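You operate a simulated robot arm through the tools that you are given. There is no shell and no other tool.

You are at the controls of a simulated robot arm. One attempt, no reset.

Task
Pack the orange tote on the top of the yellow platform. At the end: the cream felt pad is in the orange tote; the grey steel block that says "72" from the top of the yellow platform is in the orange tote; the grey small billet stands where the gold brass fitting stood; the gold brass fitting from the top of the yellow platform is on the grey round plate; whatever was shut is shut again. Leave all else as you found it, and nothing knocked over.

It is judged by the outcome, as a careful person would: the job done as asked, and still so three seconds after it is handed in. It fails if anything else is knocked over, pushed out of place, dropped, spilled or broken.

Robot
A 6-joint arm with a two-finger parallel gripper, fixed in place. Base frame: the origin is on the floor under the middle of its stand, x ahead of it, y to its left, z up; the work surface is at about z = 0.76. Lengths are in m, angles in rad, forces in N, time in s.
With the tool pointing down near the work surface it reaches from about 0.26 to 0.68 m from the base axis. Its first joint turns from -1.152 to 1.152 rad. Payload 2.9 kg.
Tool frame: the origin (TCP) lies between the finger pads and is the grasp point; the fingertips stand 0.03 m ahead of it; z points along the fingers, y is the line along which they close. Largest opening 0.11 m; finger width 0.02, thickness 0.01; the body of the gripper, 0.048 by 0.112 m, starts 0.055 m behind the TCP.
Orientation is told as [roll, pitch, yaw] about the base's x, y, z axes, in that order, counted from this pose: with the fingers straight down and closing along the base's y, the tool's x points along the base's -x, its y along +y and its z along -z.

Tools
- The arm moves only by the tool step_arm. Its argument "moves" is a list of rows, each a list of 7 numbers: the turn, a rotation vector about the base's x, y, z in rad, then the shift along the base's x, y, z in m, then the gripper command, from -1 (fully open) to 1 (shut), values between in proportion. In form: [[ax, ay, az, tx, ty, tz, grip], ...]. A call has 1 to 20 rows; each row shifts and turns the commanded pose from where the row before left it. A row lasts 0.2 s, in which the tool goes at most 0.05 m and 0.15 rad; a call with a longer step from one row to the next is refused whole, and so is a gripper value outside its range. A pose out of reach is approached as far as the arm can. The call stops where the force on the tool passes 40 N (or 10 N more than at its start, if that is more) or the arm is blocked; 0.2 s more then pass. Each finger travels about 0.108 m/s and halts on what it meets, pressing with about 38 N; the grip force reading is that of the motor and also rises with nothing between the fingers. The clock runs only during rows and for 0.2 s after the last one: add rows that do not move to give the fingers time. The reply holds the time, the measured pose of the TCP, the force on the tool along the base axes, the opening and the grip force, in the units named above and with some noise, with the torque about the TCP (base axes, N m) and any sound that the robot's microphone picked up, and new pictures: "pictures" is both (left out), scene, wrist or none.
- Cameras (640 x 400 px; columns grow to the right, rows downward): "scene" is fixed at [0.0831, 0.4611, 1.3652]; the picture's right is [-0.58, -0.82, 0.00], its down [-0.63, 0.45, -0.64] and it looks along [0.52, -0.37, -0.77] (base axes); focal length 298 px, centre (320, 200). "wrist" rides on the gripper at [0.072, 0.017, -0.103] in the tool frame; the picture's right is [-0.23, 0.97, 0.00], its down [-0.76, -0.18, -0.62] and it looks along [-0.61, -0.14, 0.78] (tool axes); focal length 222 px, centre (320, 200). There is no depth. A picture from a camera that has moved, and an enlarged one, comes with that camera's place and axes in the base frame and with its lens. The place of the scene camera against the robot may be out by one fixed shift of up to 0.012 m in any direction.
- zoom(camera, box): a new picture of the part [left, top, right, bottom] of that camera's present view, enlarged. No time passes.
- hand_in(): hands the job in; it is judged then, once.

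Places have to be worked out from the pictures, the camera data and where the tool is seen. Open the gripper and draw the arm clear of the work before you hand the job in, unless the task says otherwise.

The tools are called after "Call:" as name(argument=value, ...) on one line, values as JSON. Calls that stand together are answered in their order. step_arm: Moves the arm, as the interface text tells. Its arguments: {"type":"object","properties":{"moves":{"type":"array"},"pictures":{"type":"string","enum":["both","scene","wrist","none"]}},"required":["moves"]} The other tools are called the same way: zoom (camera, box) takes an enlarged picture of a part of a camera's view; hand_in () hands the job in.

At the start:

```text
t: 0.0
position: [0.4325, -0.0171, 1.0342]
tool_rot: [0.0, 0.0, 0.002]
wrist_force: [0.1, 1.0, 0.0]
wrist_torque: [-0.02, 0.02, 0.0]
opening: 0.1101
finger_force: 0.1
```

scene: 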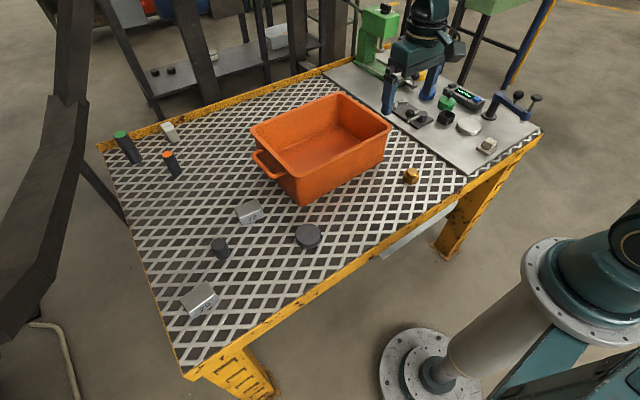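
wrist: 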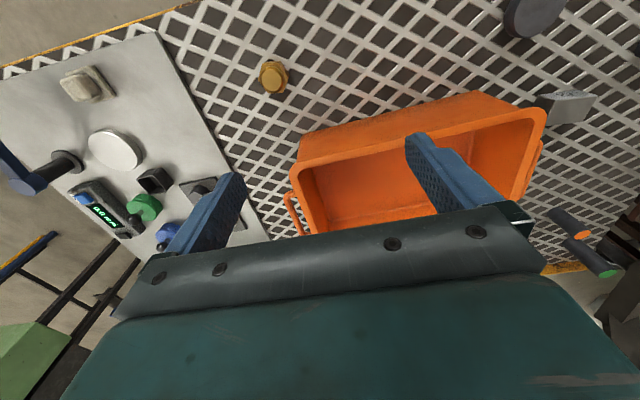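

The pictures show an orange tote on a grid platform, two grey blocks, a small dark cylinder, a dark round plate, a brass fitting and some things on the side plate. I zoom in to read the labels and look for the felt pad.

Call:
zoom(camera="scene", box=[160, 180, 360, 330])

Call:
zoom(camera="scene", box=[360, 60, 560, 200])

Call:
zoom(camera="scene", box=[90, 90, 250, 200])

Call:
zoom(camera="wrist", box=[0, 30, 280, 260])

```text
2.67 times, centred on (260, 255) of scene
camera zoom: at [0.0831, 0.4611, 1.3652], right [-0.58, -0.82, 0.0], down [-0.63, 0.45, -0.64], along [0.52, -0.37, -0.77], focal length 794 px, centre (480, 53)
```

zoom: 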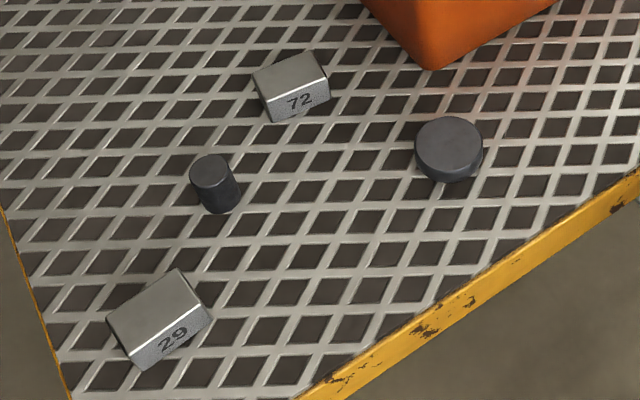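

```text
2.86 times, centred on (460, 130) of scene
camera zoom: at [0.0831, 0.4611, 1.3652], right [-0.58, -0.82, 0.0], down [-0.63, 0.45, -0.64], along [0.52, -0.37, -0.77], focal length 851 px, centre (-80, 400)
```

zoom: 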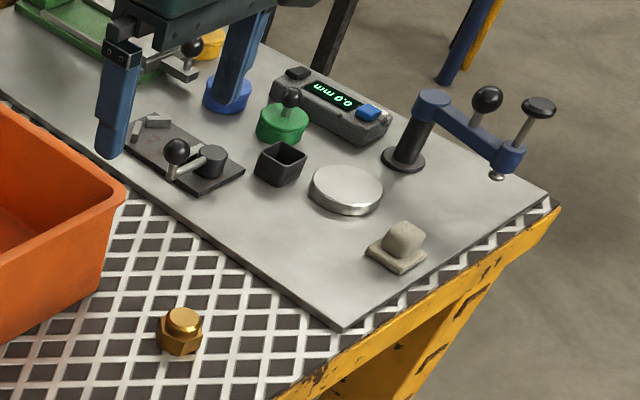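

```text
3.64 times, centred on (170, 145) of scene
camera zoom: at [0.0831, 0.4611, 1.3652], right [-0.58, -0.82, 0.0], down [-0.63, 0.45, -0.64], along [0.52, -0.37, -0.77], focal length 1083 px, centre (866, 400)
```

zoom: 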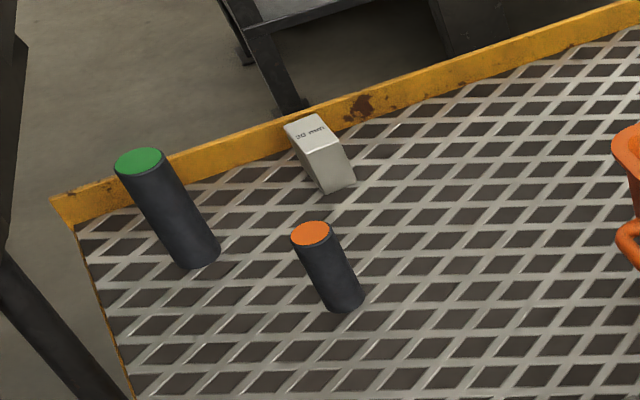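

```text
1.74 times, centred on (140, 145) of wrist
camera zoom: at [0.3594, -0.0004, 1.1378], right [0.23, 0.97, 0.0], down [0.76, -0.18, 0.62], along [0.61, -0.14, -0.78], focal length 386 px, centre (633, 296)
```

zoom: 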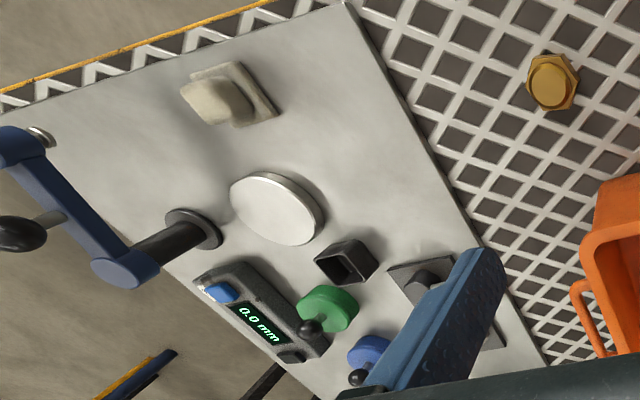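

I want a closer look at the cream object, the disc candidates, and the pale thing under the platform's front edge which might be a drawer.

Call:
zoom(camera="scene", box=[450, 110, 530, 160])

Call:
zoom(camera="scene", box=[360, 160, 500, 280])

Call:
zoom(camera="scene", box=[380, 70, 460, 130])

Call:
zoom(camera="wrist", box=[60, 50, 140, 110])

Call:
zoom(camera="scene", box=[330, 0, 560, 140])

```text
8.00 times, centred on (490, 135) of scene
camera zoom: at [0.0831, 0.4611, 1.3652], right [-0.58, -0.82, 0.0], down [-0.63, 0.45, -0.64], along [0.52, -0.37, -0.77], focal length 2382 px, centre (-1040, 720)
```

zoom: 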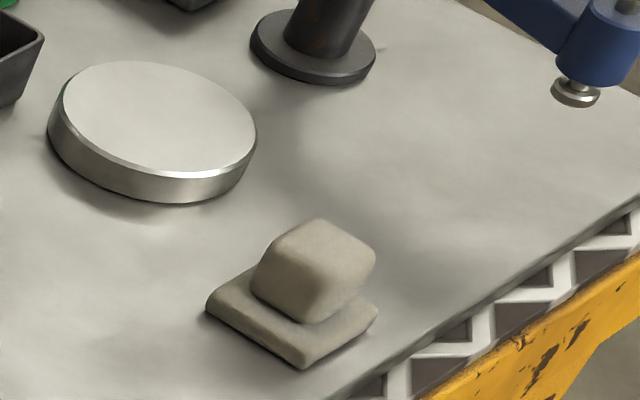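

```text
3.33 times, centred on (430, 220) of scene
camera zoom: at [0.0831, 0.4611, 1.3652], right [-0.58, -0.82, 0.0], down [-0.63, 0.45, -0.64], along [0.52, -0.37, -0.77], focal length 992 px, centre (-47, 133)
```

zoom: 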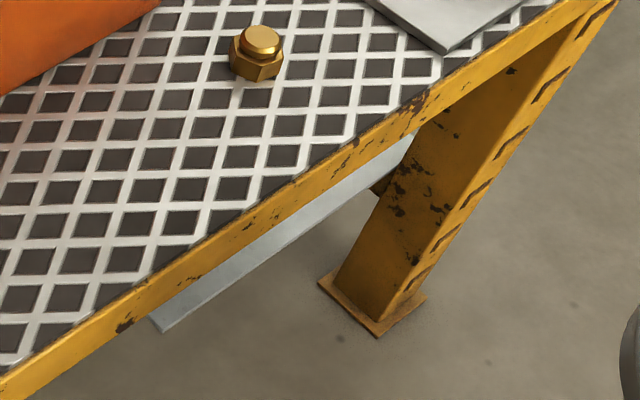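

```text
6.67 times, centred on (420, 100) of scene
camera zoom: at [0.0831, 0.4611, 1.3652], right [-0.58, -0.82, 0.0], down [-0.63, 0.45, -0.64], along [0.52, -0.37, -0.77], focal length 1985 px, centre (-347, 867)
```

zoom: 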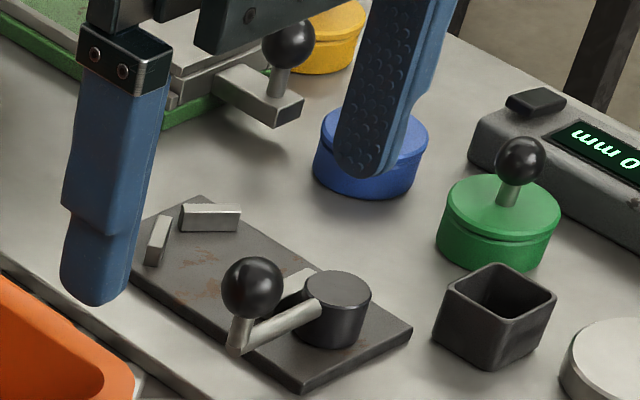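

```text
6.67 times, centred on (100, 80) of wrist
camera zoom: at [0.3594, -0.0004, 1.1378], right [0.23, 0.97, 0.0], down [0.76, -0.18, 0.62], along [0.61, -0.14, -0.78], focal length 1481 px, centre (1787, 1000)
```

zoom: 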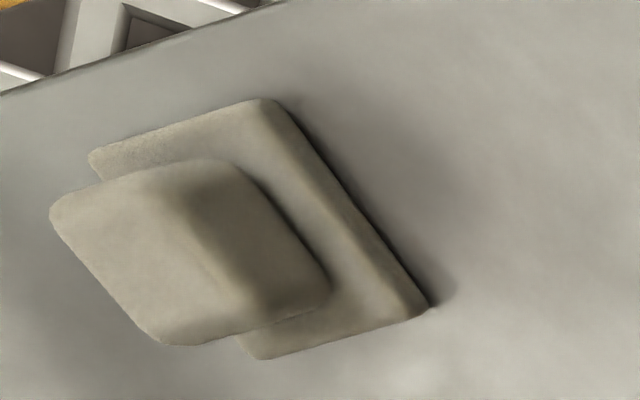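

```text
2.78 times, centred on (445, 70) of scene
camera zoom: at [0.0831, 0.4611, 1.3652], right [-0.58, -0.82, 0.0], down [-0.63, 0.45, -0.64], along [0.52, -0.37, -0.77], focal length 828 px, centre (-28, 562)
```

zoom: 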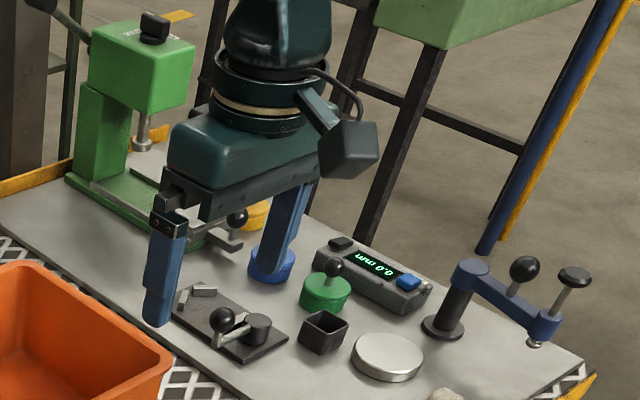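

Both cameras agree on the brass fitting near (0.405, -0.08) and the cream piece near (0.355, -0.35); the dark disc is near (0.41, 0.26). I move the arm high over the steel plate to look at the lidded pots, the silver disc and the cream piece closer.

Call:
step_arm(moves=[[0, 0, 0, -0.01, -0.045, 0.01, -1], [0, 0, 0, -0.01, -0.045, 0.01, -1], [0, 0, 0, -0.01, -0.045, 0.0, -1], [0, 0, 0, -0.01, -0.045, 0.0, -1], [0, 0, 0, -0.01, -0.045, 0.0, -1], [0, 0, 0, 0, -0.03, 0, -1], [0, 0, 0, 0, 0, 0, -1]])

```text
t: 1.6
position: [0.3811, -0.2735, 1.051]
tool_rot: [0.001, 0.001, 0.002]
wrist_force: [0.3, 0.3, 0.5]
wrist_torque: [-0.01, 0.0, 0.0]
opening: 0.11
finger_force: 0.1
camera wrist: at [0.3087, -0.2558, 1.1562], right [0.23, 0.97, 0.0], down [0.76, -0.18, 0.62], along [0.61, -0.14, -0.78], focal length 222 px, centre (320, 200)
```

scene: 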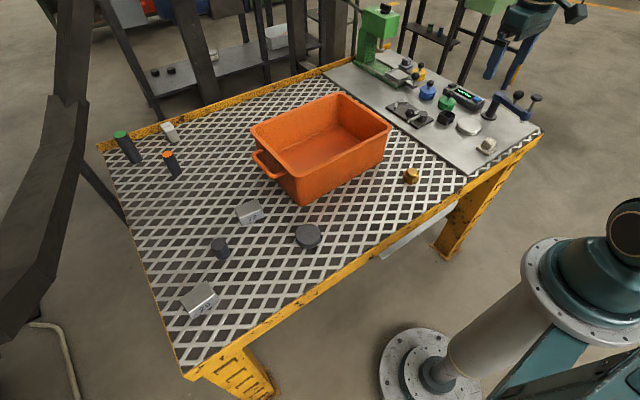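
wrist: 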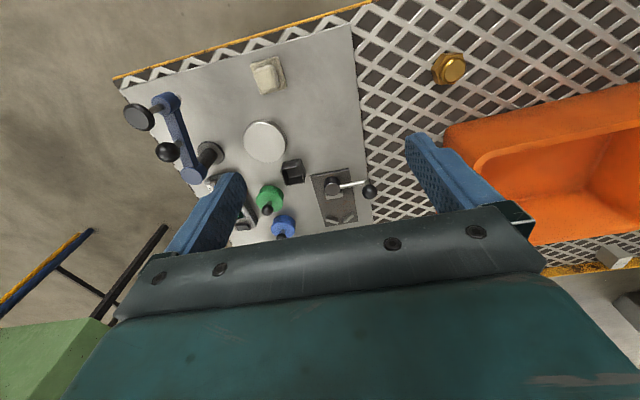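

Call:
zoom(camera="scene", box=[370, 60, 510, 160])

Call:
zoom(camera="wrist", box=[230, 40, 390, 140])

Call:
zoom(camera="wrist", box=[230, 140, 390, 240])

Call:
zoom(camera="scene", box=[280, 210, 340, 260])

Call:
zoom(camera="scene", box=[380, 0, 480, 70])

```text
4.00 times, centred on (440, 110) of scene
camera zoom: at [0.0831, 0.4611, 1.3652], right [-0.58, -0.82, 0.0], down [-0.63, 0.45, -0.64], along [0.52, -0.37, -0.77], focal length 1191 px, centre (-160, 560)
```

zoom: 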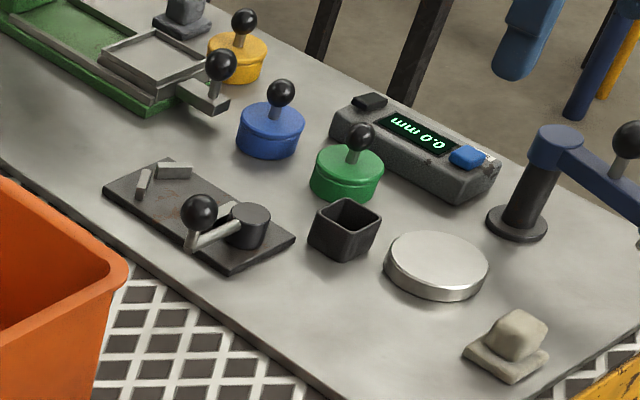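

```text
4.00 times, centred on (310, 90) of wrist
camera zoom: at [0.3087, -0.2558, 1.1562], right [0.23, 0.97, 0.0], down [0.76, -0.18, 0.62], along [0.61, -0.14, -0.78], focal length 888 px, centre (360, 640)
```

zoom: 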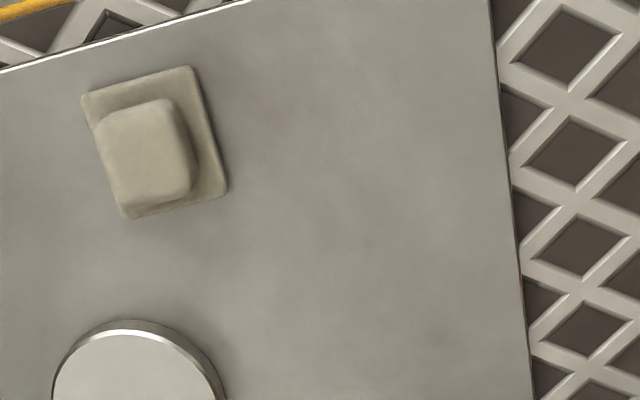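

```text
4.00 times, centred on (310, 190) of wrist
camera zoom: at [0.3087, -0.2558, 1.1562], right [0.23, 0.97, 0.0], down [0.76, -0.18, 0.62], along [0.61, -0.14, -0.78], focal length 888 px, centre (360, 240)
```

zoom: 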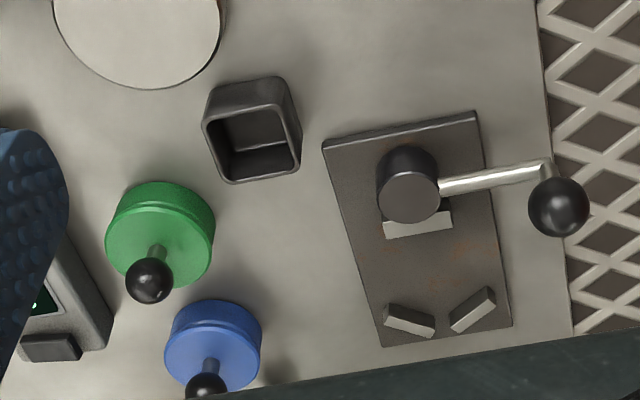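

```text
8.00 times, centred on (310, 235) of scene
camera zoom: at [0.0831, 0.4611, 1.3652], right [-0.58, -0.82, 0.0], down [-0.63, 0.45, -0.64], along [0.52, -0.37, -0.77], focal length 2382 px, centre (400, -80)
```

zoom: 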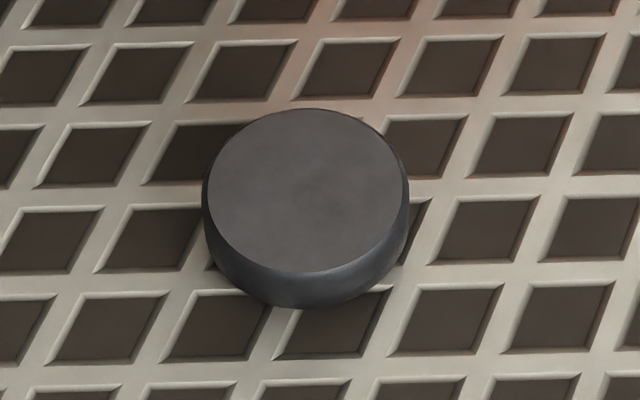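

```text
5.71 times, centred on (430, 35) of scene
camera zoom: at [0.0831, 0.4611, 1.3652], right [-0.58, -0.82, 0.0], down [-0.63, 0.45, -0.64], along [0.52, -0.37, -0.77], focal length 1702 px, centre (-309, 1143)
```

zoom: 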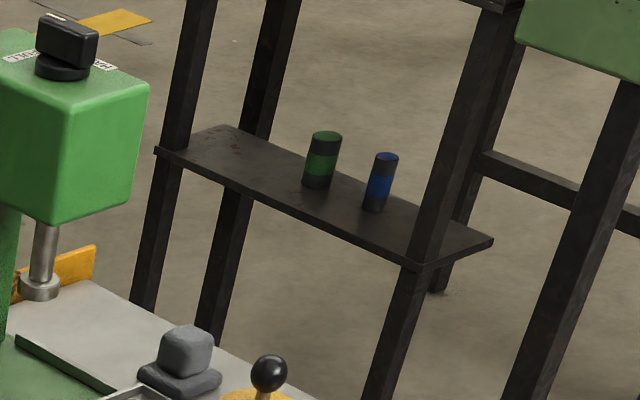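

The side plate also carries knob-lidded pots, a gauge reading 0.0 mm, a silver disc and a cream piece with its grey twin by the press. I zoom in on the remaining small objects to tell the billet and discs apart.

Call:
zoom(camera="scene", box=[140, 110, 200, 150])

Call:
zoom(camera="scene", box=[195, 225, 255, 265])

Call:
zoom(camera="scene", box=[100, 10, 330, 110])

Call:
zoom(camera="scene", box=[350, 0, 480, 100])

Call:
zoom(camera="scene", box=[240, 80, 400, 210])

```text
10.00 times, centred on (170, 130) of scene
camera zoom: at [0.0831, 0.4611, 1.3652], right [-0.58, -0.82, 0.0], down [-0.63, 0.45, -0.64], along [0.52, -0.37, -0.77], focal length 2978 px, centre (1820, 900)
```

zoom: 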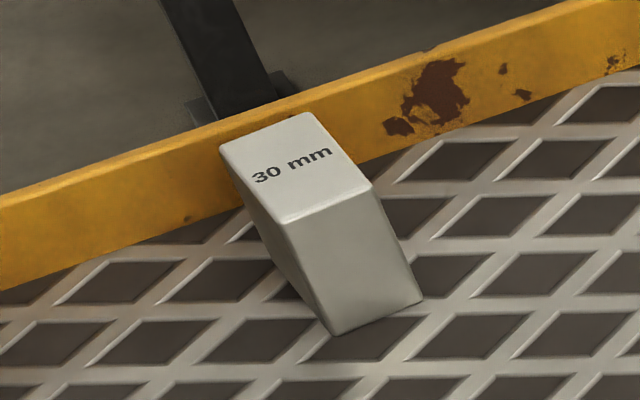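

```text
10.00 times, centred on (225, 245) of scene
camera zoom: at [0.0831, 0.4611, 1.3652], right [-0.58, -0.82, 0.0], down [-0.63, 0.45, -0.64], along [0.52, -0.37, -0.77], focal length 2978 px, centre (1270, -250)
```

zoom: 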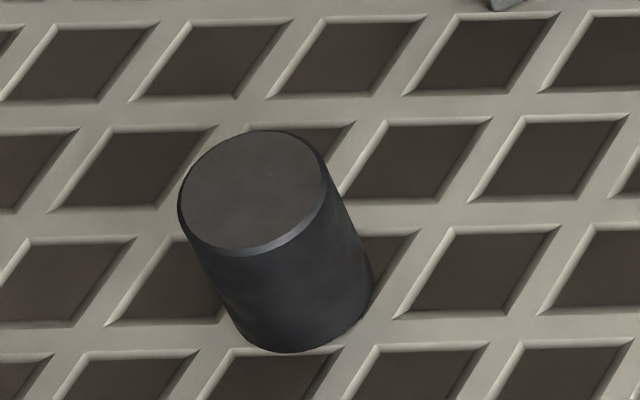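

```text
2.78 times, centred on (215, 60) of scene
camera zoom: at [0.0831, 0.4611, 1.3652], right [-0.58, -0.82, 0.0], down [-0.63, 0.45, -0.64], along [0.52, -0.37, -0.77], focal length 828 px, centre (612, 590)
```

zoom: 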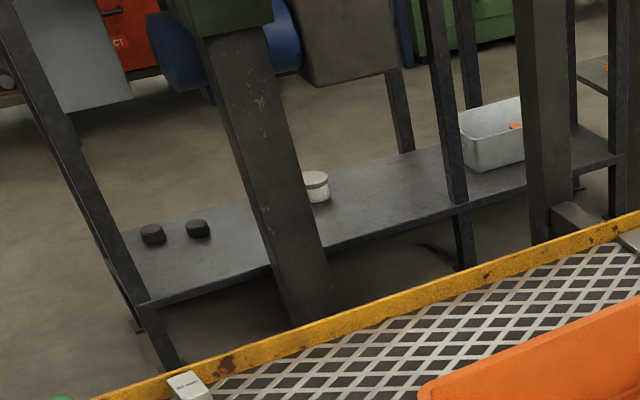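

```text
4.00 times, centred on (415, 50) of scene
camera zoom: at [0.0831, 0.4611, 1.3652], right [-0.58, -0.82, 0.0], down [-0.63, 0.45, -0.64], along [0.52, -0.37, -0.77], focal length 1191 px, centre (-60, 800)
```

zoom: 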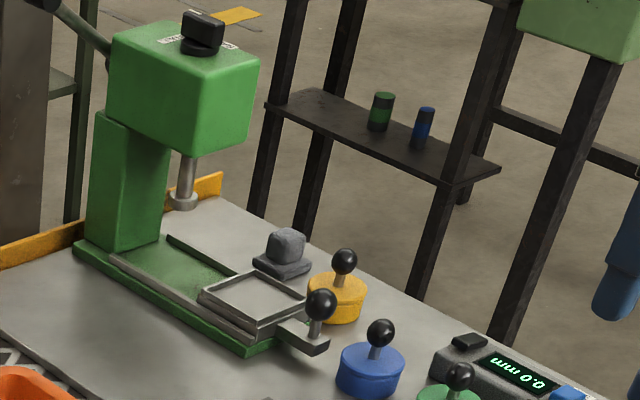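

```text
3.08 times, centred on (320, 145) of scene
camera zoom: at [0.0831, 0.4611, 1.3652], right [-0.58, -0.82, 0.0], down [-0.63, 0.45, -0.64], along [0.52, -0.37, -0.77], focal length 916 px, centre (320, 369)
```

zoom: 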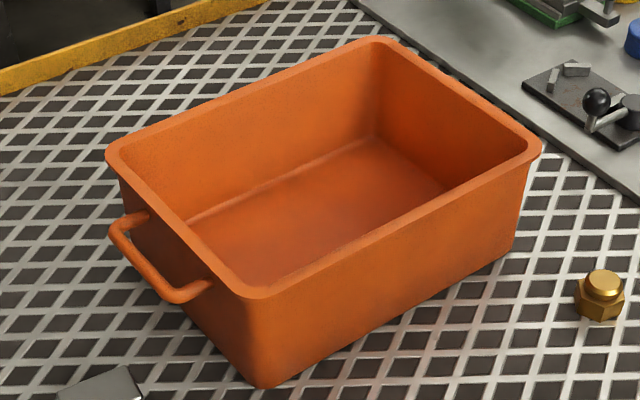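

There may be a drawer or shelf below the platform's front edge, so I bring the wrist camera low near the front edge to look at the platform's front face.

Call:
step_arm(moves=[[0, 0, 0, -0.017, 0.032, -0.029, -1], [0, 0, 0, -0.017, 0.032, -0.029, -1], [0, 0, 0, -0.017, 0.032, -0.029, -1], [0, 0, 0, -0.017, 0.032, -0.029, -1], [0, 0, 0, -0.017, 0.032, -0.029, -1], [0, 0, 0, -0.017, 0.032, -0.029, -1], [0, 0, 0, 0, 0, 0, -1]])

```text
t: 3.2
position: [0.2796, -0.0802, 0.8774]
tool_rot: [0.001, 0.0, 0.0]
wrist_force: [-0.3, 1.2, 0.4]
wrist_torque: [-0.03, 0.02, 0.02]
opening: 0.11
finger_force: 0.2
camera wrist: at [0.2076, -0.0634, 0.9824], right [0.23, 0.97, 0.0], down [0.76, -0.18, 0.62], along [0.61, -0.14, -0.78], focal length 222 px, centre (320, 200)
```

scene: 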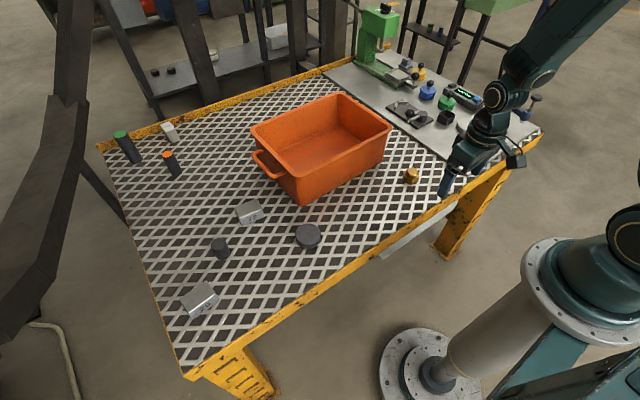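
wrist: 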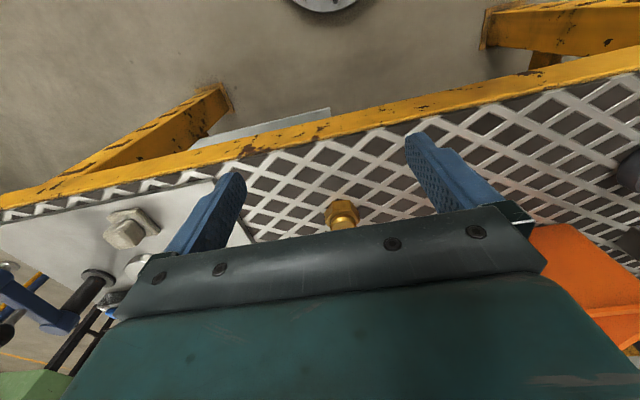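

Call:
zoom(camera="wrist", box=[100, 60, 400, 210])

Call:
zoom(camera="scene", box=[340, 180, 480, 280])

```text
2.13 times, centred on (250, 135) of wrist
camera zoom: at [0.2076, -0.0634, 0.9824], right [0.23, 0.97, 0.0], down [0.76, -0.18, 0.62], along [0.61, -0.14, -0.78], focal length 474 px, centre (469, 339)
```

zoom: 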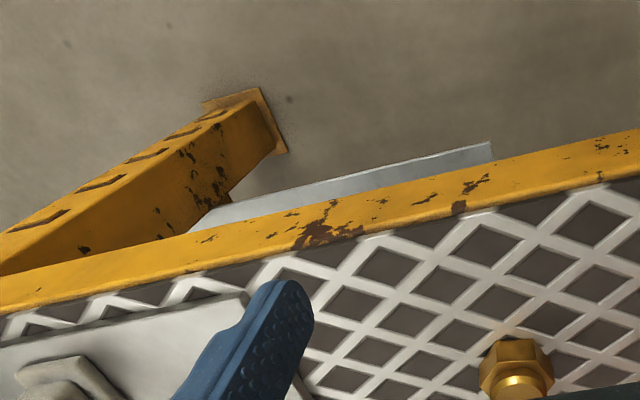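

```text
4.00 times, centred on (410, 230) of scene
camera zoom: at [0.0831, 0.4612, 1.3652], right [-0.58, -0.82, 0.0], down [-0.63, 0.45, -0.64], along [0.52, -0.37, -0.77], focal length 1191 px, centre (-40, 80)
```

zoom: 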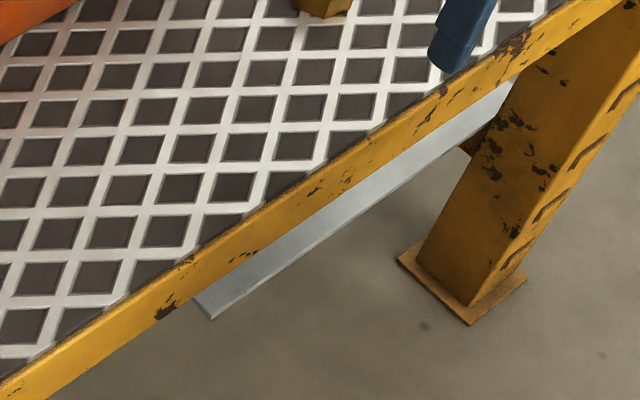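

The pale panel triangulates to z≈0.28, so it's just a lower shelf out of reach, not a drawer. I go for a closer look at the silver disc and the cream piece.

Call:
step_arm(moves=[[0, 0, 0, 0.015, -0.0417, 0.009, -1], [0, 0, 0, 0.015, -0.0417, 0.009, -1], [0, 0, 0, 0.015, -0.0417, 0.009, -1], [0, 0, 0, 0.015, -0.0417, 0.009, -1], [0, 0, 0, 0.015, -0.0417, 0.009, -1], [0, 0, 0, 0.015, -0.0417, 0.009, -1], [0, 0, 0, 0, 0, 0, -1]])

```text
t: 4.8
position: [0.3685, -0.3308, 0.933]
tool_rot: [0.0, 0.0, 0.002]
wrist_force: [0.1, -0.4, 0.3]
wrist_torque: [-0.01, -0.01, -0.03]
opening: 0.11
finger_force: 0.0
camera wrist: at [0.2966, -0.3142, 1.0374], right [0.23, 0.97, 0.0], down [0.76, -0.18, 0.62], along [0.61, -0.14, -0.78], focal length 222 px, centre (320, 200)
```

scene: 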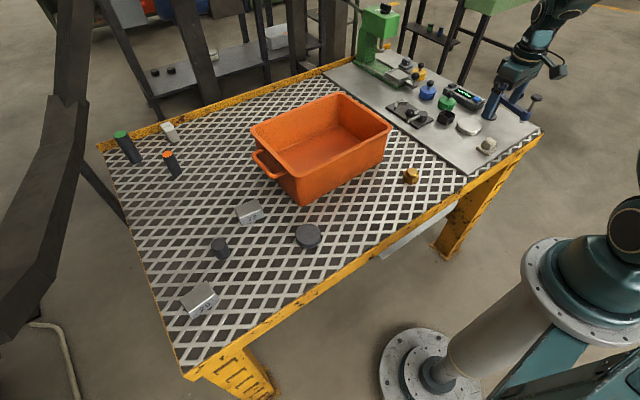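
wrist: 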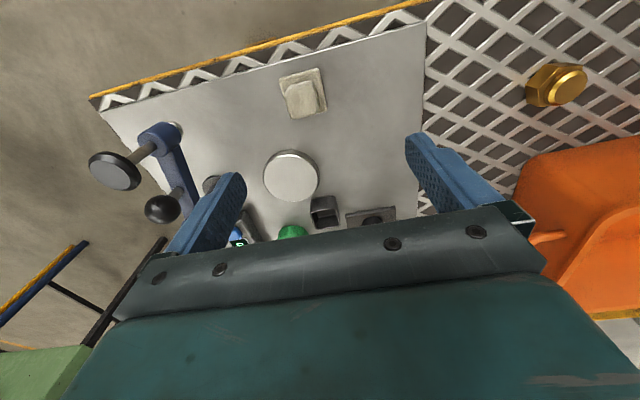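

Call:
zoom(camera="wrist", box=[250, 50, 362, 120])

Call:
zoom(camera="wrist", box=[220, 130, 380, 230])

Call:
zoom(camera="wrist", box=[490, 40, 620, 121])

```text
5.71 times, centred on (306, 85) of wrist
camera zoom: at [0.2966, -0.3142, 1.0374], right [0.23, 0.97, 0.0], down [0.76, -0.18, 0.62], along [0.61, -0.14, -0.78], focal length 1269 px, centre (400, 857)
```

zoom: 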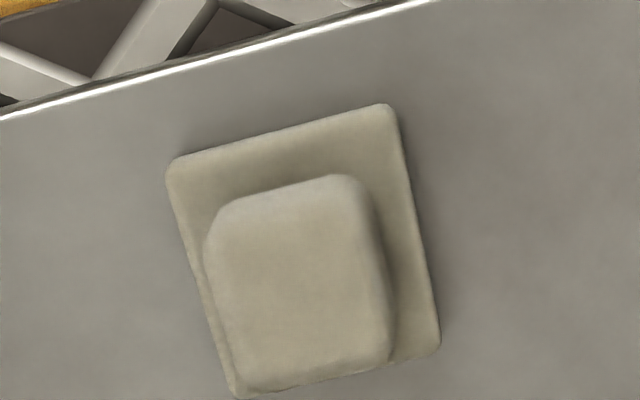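

```text
4.00 times, centred on (300, 180) of wrist
camera zoom: at [0.2966, -0.3142, 1.0374], right [0.23, 0.97, 0.0], down [0.76, -0.18, 0.62], along [0.61, -0.14, -0.78], focal length 888 px, centre (400, 280)
```

zoom: 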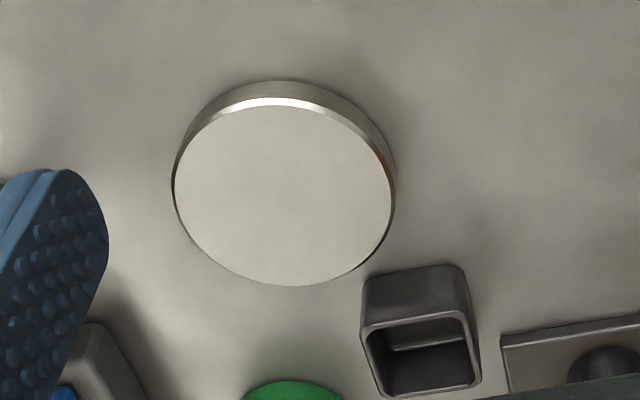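

```text
4.92 times, centred on (555, 80) of wrist
camera zoom: at [0.2966, -0.3142, 1.0374], right [0.23, 0.97, 0.0], down [0.76, -0.18, 0.62], along [0.61, -0.14, -0.78], focal length 1094 px, centre (-837, 788)
```

zoom: 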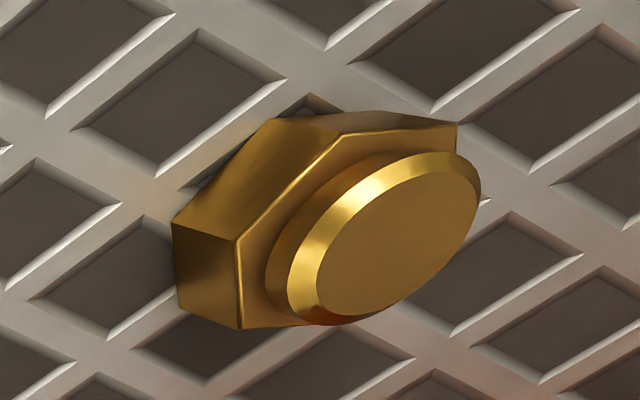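

The silver disc is a polished fixture on the steel plate; the brass fitting is a hexagon with a round top. I now go over to the left side to look closely at the dark disc, billet and the two blocks.

Call:
step_arm(moves=[[0, 0, 0, -0.005, 0.04, 0.02, -1], [0, 0, 0, -0.005, 0.045, 0.01, -1], [0, 0, 0, -0.005, 0.045, 0.01, -1], [0, 0, 0, -0.005, 0.045, 0.01, -1], [0, 0, 0, -0.005, 0.045, 0, -1], [0, 0, 0, 0, 0.045, 0, -1], [0, 0, 0, 0, 0.045, 0, -1], [0, 0, 0, 0, 0.045, 0, -1], [0, 0, 0, 0, 0.045, 0, -1], [0, 0, 0, 0, 0.045, 0, -1], [0, 0, 0, 0, 0.045, 0, -1], [0, 0, 0, 0, 0.045, 0, -1], [0, 0, 0, 0, 0.045, 0, -1], [0, 0, 0, 0, 0, 0, -1]])

```text
t: 7.8
position: [0.3424, 0.2535, 0.9833]
tool_rot: [-0.001, 0.0, 0.001]
wrist_force: [-0.2, -0.9, 0.2]
wrist_torque: [-0.01, 0.01, -0.04]
opening: 0.11
finger_force: 0.0
camera wrist: at [0.2699, 0.27, 1.0876], right [0.23, 0.97, 0.0], down [0.76, -0.18, 0.62], along [0.61, -0.14, -0.78], focal length 222 px, centre (320, 200)
```

scene: 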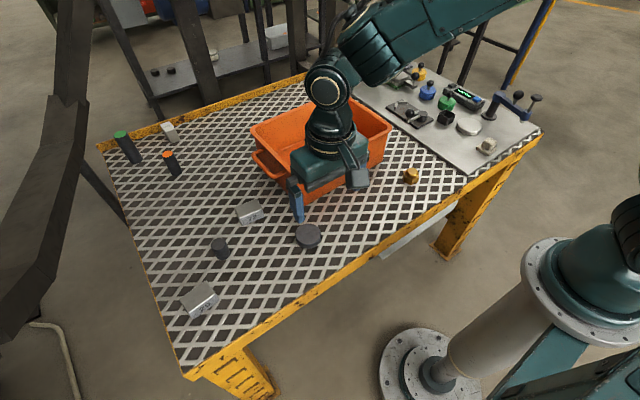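
wrist: 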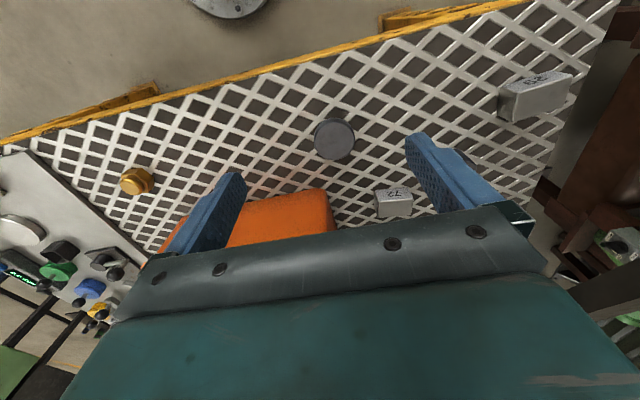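

Call:
zoom(camera="wrist", box=[290, 100, 450, 220])

Call:
zoom(camera="wrist", box=[460, 50, 640, 170])

Call:
zoom(camera="wrist", box=[0, 150, 180, 320])

```text
3.33 times, centred on (370, 160) of wrist
camera zoom: at [0.2699, 0.27, 1.0876], right [0.23, 0.97, 0.0], down [0.76, -0.18, 0.62], along [0.61, -0.14, -0.78], focal length 740 px, centre (153, 333)
```

zoom: 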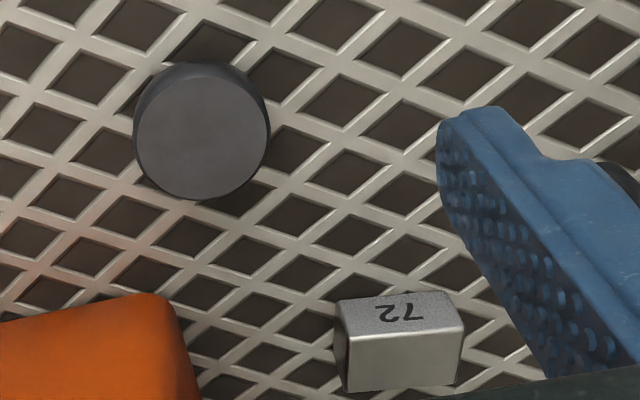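

```text
3.33 times, centred on (550, 110) of wrist
camera zoom: at [0.2699, 0.27, 1.0876], right [0.23, 0.97, 0.0], down [0.76, -0.18, 0.62], along [0.61, -0.14, -0.78], focal length 740 px, centre (-447, 500)
```

zoom: 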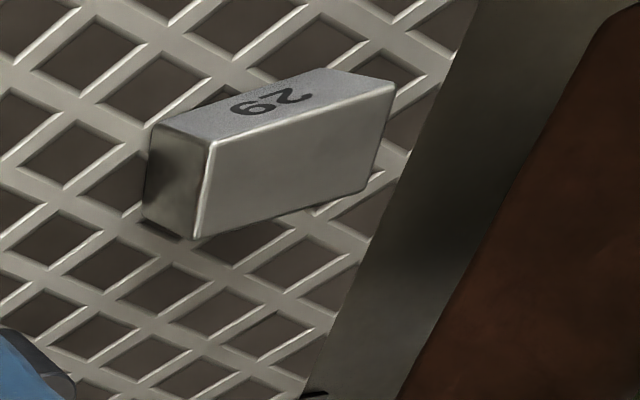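

```text
2.35 times, centred on (90, 235) of wrist
camera zoom: at [0.2699, 0.27, 1.0876], right [0.23, 0.97, 0.0], down [0.76, -0.18, 0.62], along [0.61, -0.14, -0.78], focal length 523 px, centre (861, 118)
```

zoom: 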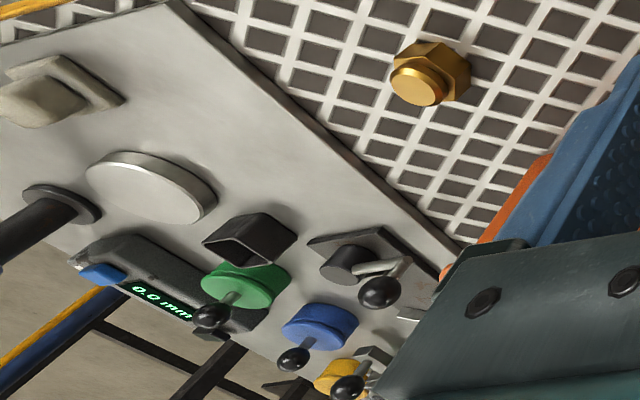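

The 72 block lies with its label toward the robot at about (0.50, 0.31), and the dark disc (grey like the billet, 60 mm across) is centred near (0.405, 0.26): I take it as the grey round plate. The cream pad measures as a 44 mm square at (0.355, -0.346) with a ~33 mm grip block on top; I move to hover above it.

Call:
step_arm(moves=[[0, 0, 0, 0.001, -0.046, 0, -1], [0, 0, 0, 0.001, -0.046, 0, -1], [0, 0, 0, 0.001, -0.046, 0, -1], [0, 0, 0, 0.001, -0.046, 0, -1], [0, 0, 0, 0.001, -0.046, 0, -1], [0, 0, 0, 0.001, -0.046, 0, -1], [0, 0, 0, 0.001, -0.046, 0, -1], [0, 0, 0, 0.001, -0.046, 0, -1], [0, 0, 0, 0.001, -0.046, 0, -1], [0, 0, 0, 0.001, -0.046, 0, -1], [0, 0, 0, 0.001, -0.046, 0, -1], [0, 0, 0, 0.001, -0.046, 0, -1], [0, 0, 0, 0.001, -0.047, 0, -1], [0, 0, 0, 0, 0, -0.04, -1], [0, 0, 0, 0, 0, -0.04, -1], [0, 0, 0, 0, 0, 0, -1]])

```text
t: 11.2
position: [0.3582, -0.3483, 0.9036]
tool_rot: [0.001, 0.001, -0.001]
wrist_force: [-0.1, -0.3, -0.2]
wrist_torque: [0.04, -0.02, 0.02]
opening: 0.1098
finger_force: 0.0
camera wrist: at [0.2856, -0.3318, 1.0074], right [0.23, 0.97, 0.0], down [0.76, -0.18, 0.62], along [0.61, -0.14, -0.78], focal length 222 px, centre (320, 200)
```

scene: 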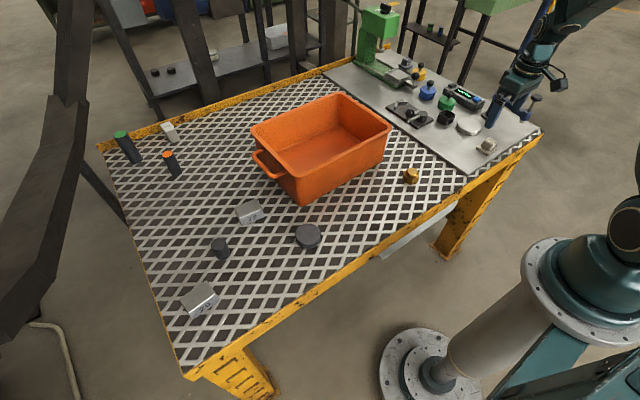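
wrist: 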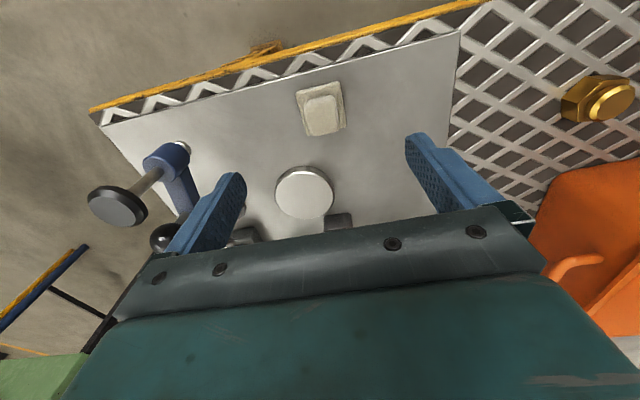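

Call:
zoom(camera="wrist", box=[270, 65, 382, 145])

```text
5.00 times, centred on (326, 105) of wrist
camera zoom: at [0.2856, -0.3318, 1.0074], right [0.23, 0.97, 0.0], down [0.76, -0.18, 0.62], along [0.61, -0.14, -0.78], focal length 1111 px, centre (290, 675)
```

zoom: 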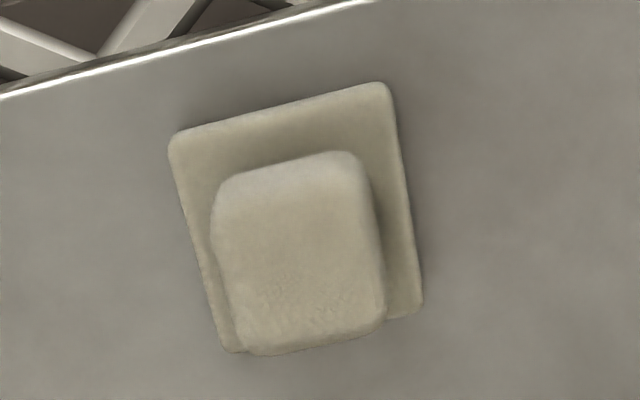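

The pad's base centre works out to (0.356, -0.346), square to the axes. I shift onto it and descend partway so the fingertips come level with the grip block's top.

Call:
step_arm(moves=[[0, 0, 0, -0.0025, 0.0023, -0.03, -1], [0, 0, 0, 0, 0, -0.03, -1], [0, 0, 0, 0, 0, -0.02, -1], [0, 0, 0, 0, 0, 0, -1]])

```text
t: 12.2
position: [0.3539, -0.3471, 0.8241]
tool_rot: [-0.001, 0.001, 0.0]
wrist_force: [0.7, 0.1, -0.5]
wrist_torque: [-0.02, -0.01, -0.02]
opening: 0.1096
finger_force: 0.0
camera wrist: at [0.2815, -0.331, 0.9292], right [0.23, 0.97, 0.0], down [0.76, -0.18, 0.62], along [0.61, -0.14, -0.78], focal length 222 px, centre (320, 200)
```

scene: 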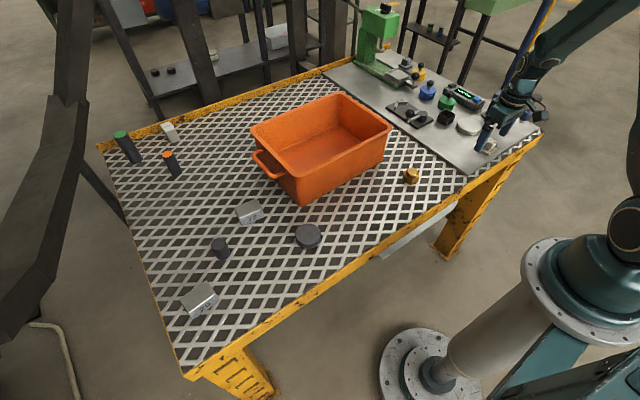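
wrist: 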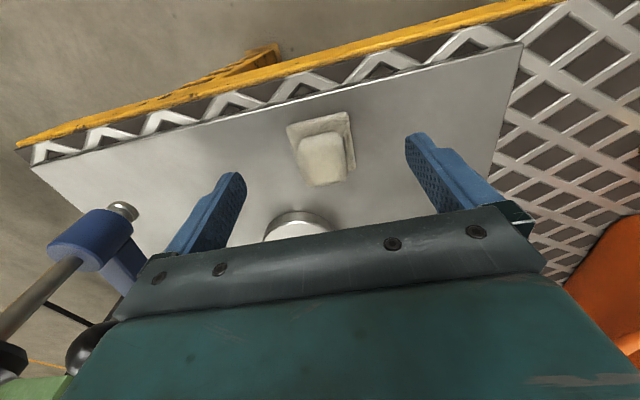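

Call:
zoom(camera="wrist", box=[220, 90, 420, 215])

Call:
zoom(camera="scene", box=[440, 100, 536, 160])

```text
3.20 times, centred on (320, 152) of wrist
camera zoom: at [0.2815, -0.331, 0.9292], right [0.23, 0.97, 0.0], down [0.76, -0.18, 0.62], along [0.61, -0.14, -0.78], focal length 711 px, centre (320, 352)
```

zoom: 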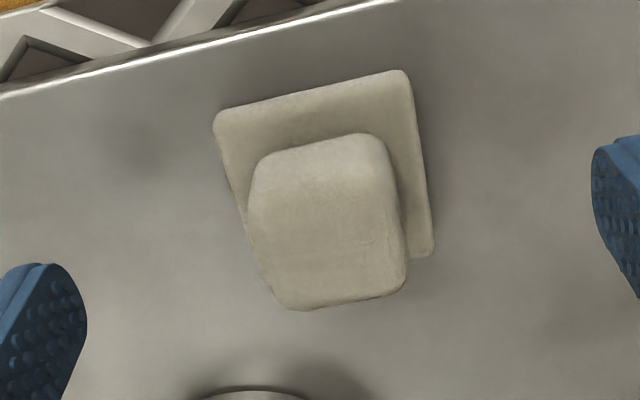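

```text
6.67 times, centred on (488, 130) of scene
camera zoom: at [0.0831, 0.4611, 1.3652], right [-0.58, -0.82, 0.0], down [-0.63, 0.45, -0.64], along [0.52, -0.37, -0.77], focal length 1985 px, centre (-800, 667)
```

zoom: 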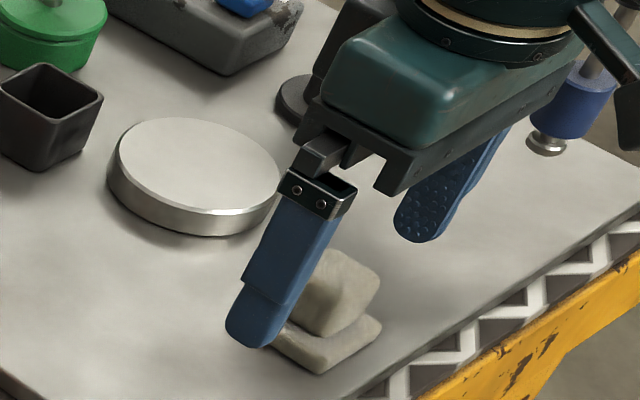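

The fingers straddle the pad and the block top is about z 0.79, base top 0.772. I correct by 2 mm, lower to TCP 0.806 so the tips sit just above the base, and close on the grip block.

Call:
step_arm(moves=[[0, 0, 0, 0.0018, 0.0015, -0.01, -1], [0, 0, 0, 0, 0, -0.008, -1], [0, 0, 0, 0, 0, 0, -1], [0, 0, 0, 0, 0, 0, 0.4], [0, 0, 0, 0, 0, 0, 1], [0, 0, 0, 0, 0, 0, 1], [0, 0, 0, 0, 0, 0, 1], [0, 0, 0, 0, 0, 0, 1]])

```text
t: 14.0
position: [0.3546, -0.3463, 0.8062]
tool_rot: [-0.001, 0.0, 0.0]
wrist_force: [0.8, 0.0, 0.2]
wrist_torque: [0.0, -0.03, 0.01]
opening: 0.043
finger_force: 37.8
camera wrist: at [0.2837, -0.3296, 0.9104], right [0.23, 0.97, 0.0], down [0.76, -0.18, 0.62], along [0.61, -0.14, -0.78], focal length 222 px, centre (320, 200)
```

scene: 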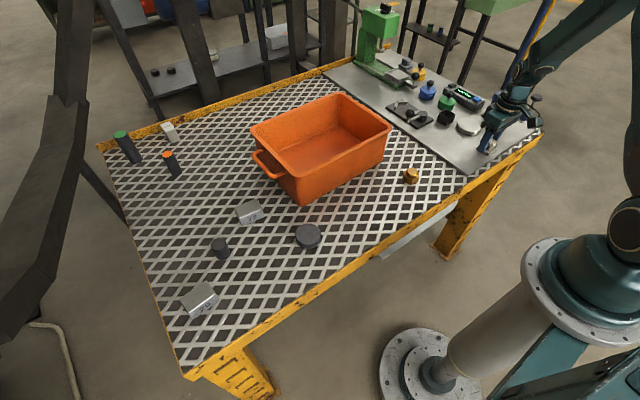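
wrist: 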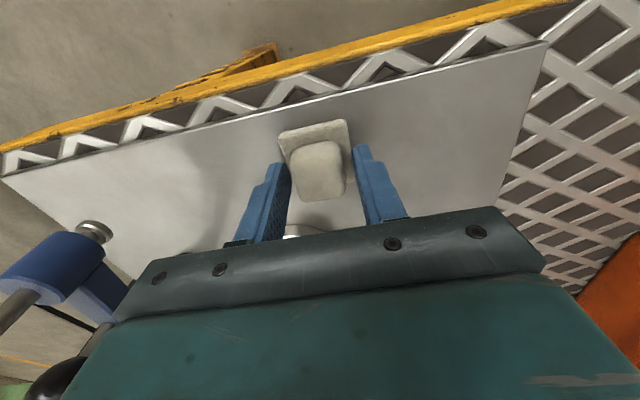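

Call:
zoom(camera="wrist", box=[240, 100, 400, 230])

Call:
zoom(camera="scene", box=[440, 100, 536, 160])

```text
3.08 times, centred on (320, 165) of wrist
camera zoom: at [0.2837, -0.3296, 0.9104], right [0.23, 0.97, 0.0], down [0.76, -0.18, 0.62], along [0.61, -0.14, -0.78], focal length 684 px, centre (320, 308)
```

zoom: 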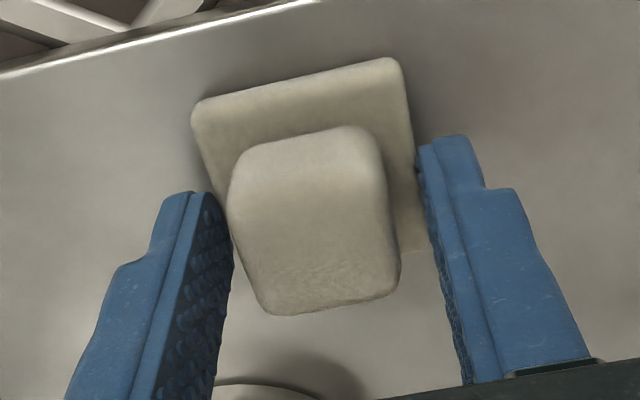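

```text
6.67 times, centred on (488, 130) of scene
camera zoom: at [0.0831, 0.4611, 1.3652], right [-0.58, -0.82, 0.0], down [-0.63, 0.45, -0.64], along [0.52, -0.37, -0.77], focal length 1985 px, centre (-800, 667)
```

zoom: 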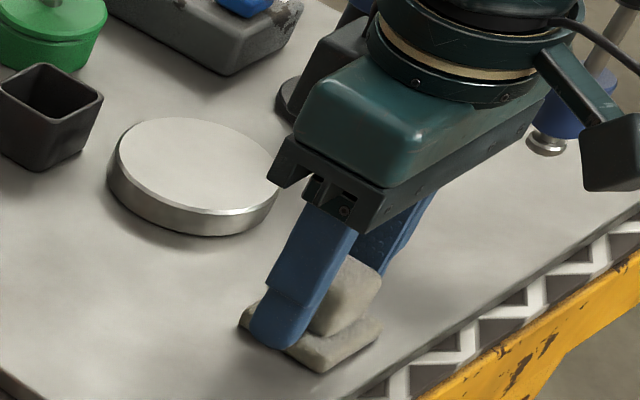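

The fingers halted at 0.043 m, which is the base's width, so the tips are likely catching just the base's upper edge. I reopen slightly, lower 6 mm for a full bite on the base, and close again.

Call:
step_arm(moves=[[0, 0, 0, 0, 0, 0, -0.2], [0, 0, 0, 0, 0, 0, -0.2], [0, 0, 0, 0.0008, 0, -0.003, -0.2], [0, 0, 0, 0, 0, -0.003, -0.2], [0, 0, 0, 0, 0, 0, -0.2], [0, 0, 0, 0, 0, 0, 1], [0, 0, 0, 0, 0, 0, 1], [0, 0, 0, 0, 0, 0, 1]])

```text
t: 15.8
position: [0.3587, -0.3454, 0.8001]
tool_rot: [-0.001, -0.003, 0.001]
wrist_force: [2.5, 2.5, 3.7]
wrist_torque: [0.08, -0.02, -0.04]
opening: 0.0429
finger_force: 37.7
camera wrist: at [0.2853, -0.3292, 0.9041], right [0.23, 0.97, 0.0], down [0.76, -0.18, 0.62], along [0.61, -0.14, -0.78], focal length 222 px, centre (320, 200)
```

scene: 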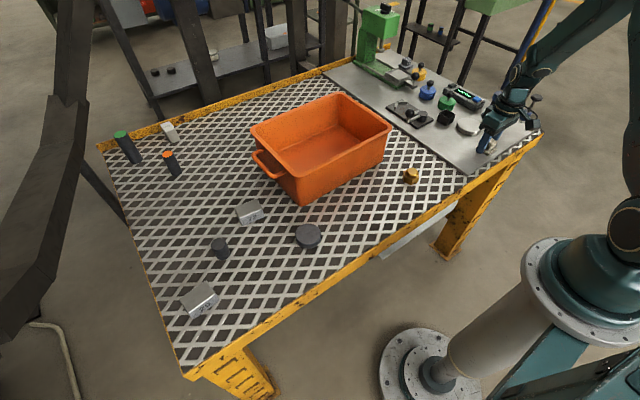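
wrist: 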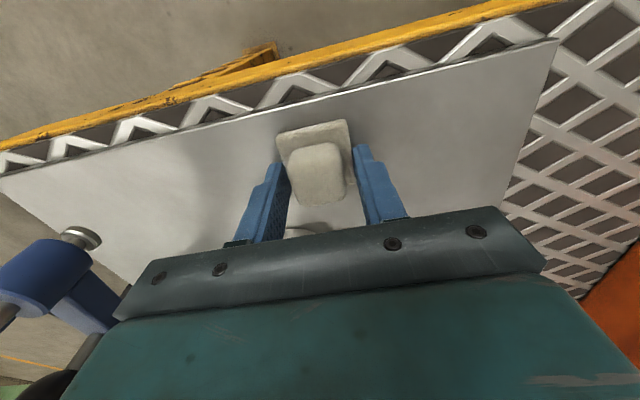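

Grip holds at 0.043 m on the base with small contact forces. I lift 4 cm slowly and check the pad comes along.

Call:
step_arm(moves=[[0, 0, 0, 0, 0, 0.005, 1], [0, 0, 0, 0, 0, 0.01, 1], [0, 0, 0, 0, 0, 0.015, 1], [0, 0, 0, 0, 0, 0.02, 1], [0, 0, 0, 0, 0, 0, 1]])

Call:
zoom(camera="wrist", box=[240, 100, 400, 230])

Call:
zoom(camera="scene", box=[440, 90, 536, 160])

```text
t: 17.0
position: [0.3588, -0.3447, 0.8514]
tool_rot: [0.002, 0.002, -0.001]
wrist_force: [0.0, 0.5, -1.5]
wrist_torque: [0.05, -0.02, -0.01]
opening: 0.0429
finger_force: 37.9
camera wrist: at [0.286, -0.3288, 0.9553], right [0.23, 0.97, 0.0], down [0.76, -0.18, 0.62], along [0.61, -0.14, -0.78], focal length 222 px, centre (320, 200)
```

scene: 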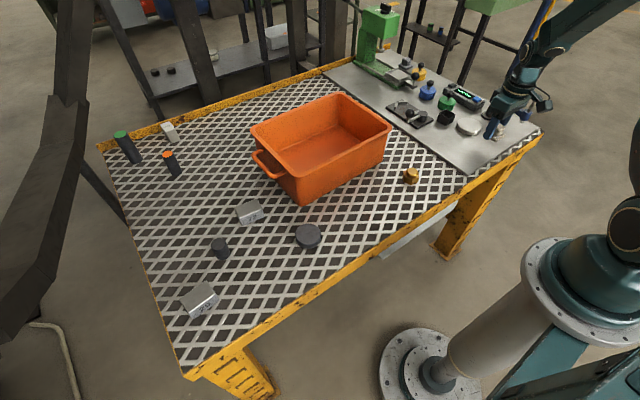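
wrist: 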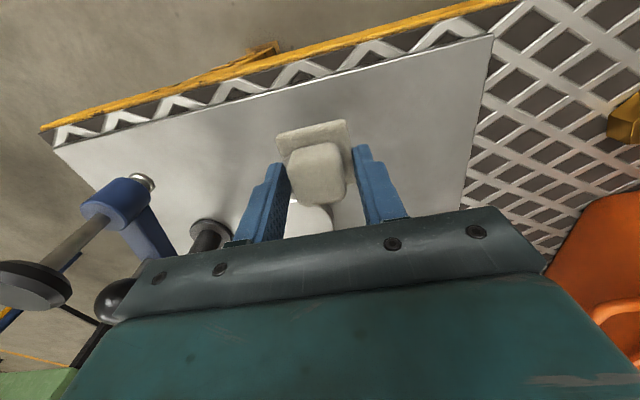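

```text
3.08 times, centred on (320, 165) of wrist
camera zoom: at [0.286, -0.3288, 0.9553], right [0.23, 0.97, 0.0], down [0.76, -0.18, 0.62], along [0.61, -0.14, -0.78], focal length 684 px, centre (320, 308)
```

zoom: 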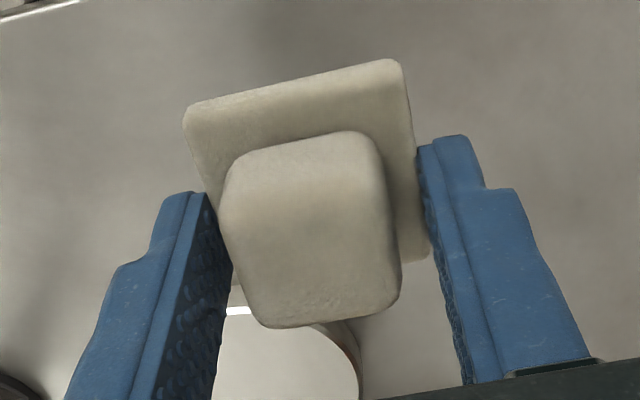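

```text
5.71 times, centred on (488, 125) of scene
camera zoom: at [0.0831, 0.4611, 1.3652], right [-0.58, -0.82, 0.0], down [-0.63, 0.45, -0.64], along [0.52, -0.37, -0.77], focal length 1702 px, centre (-640, 629)
```

zoom: 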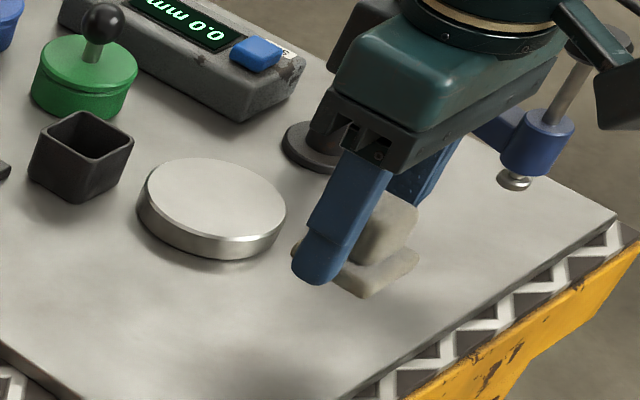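

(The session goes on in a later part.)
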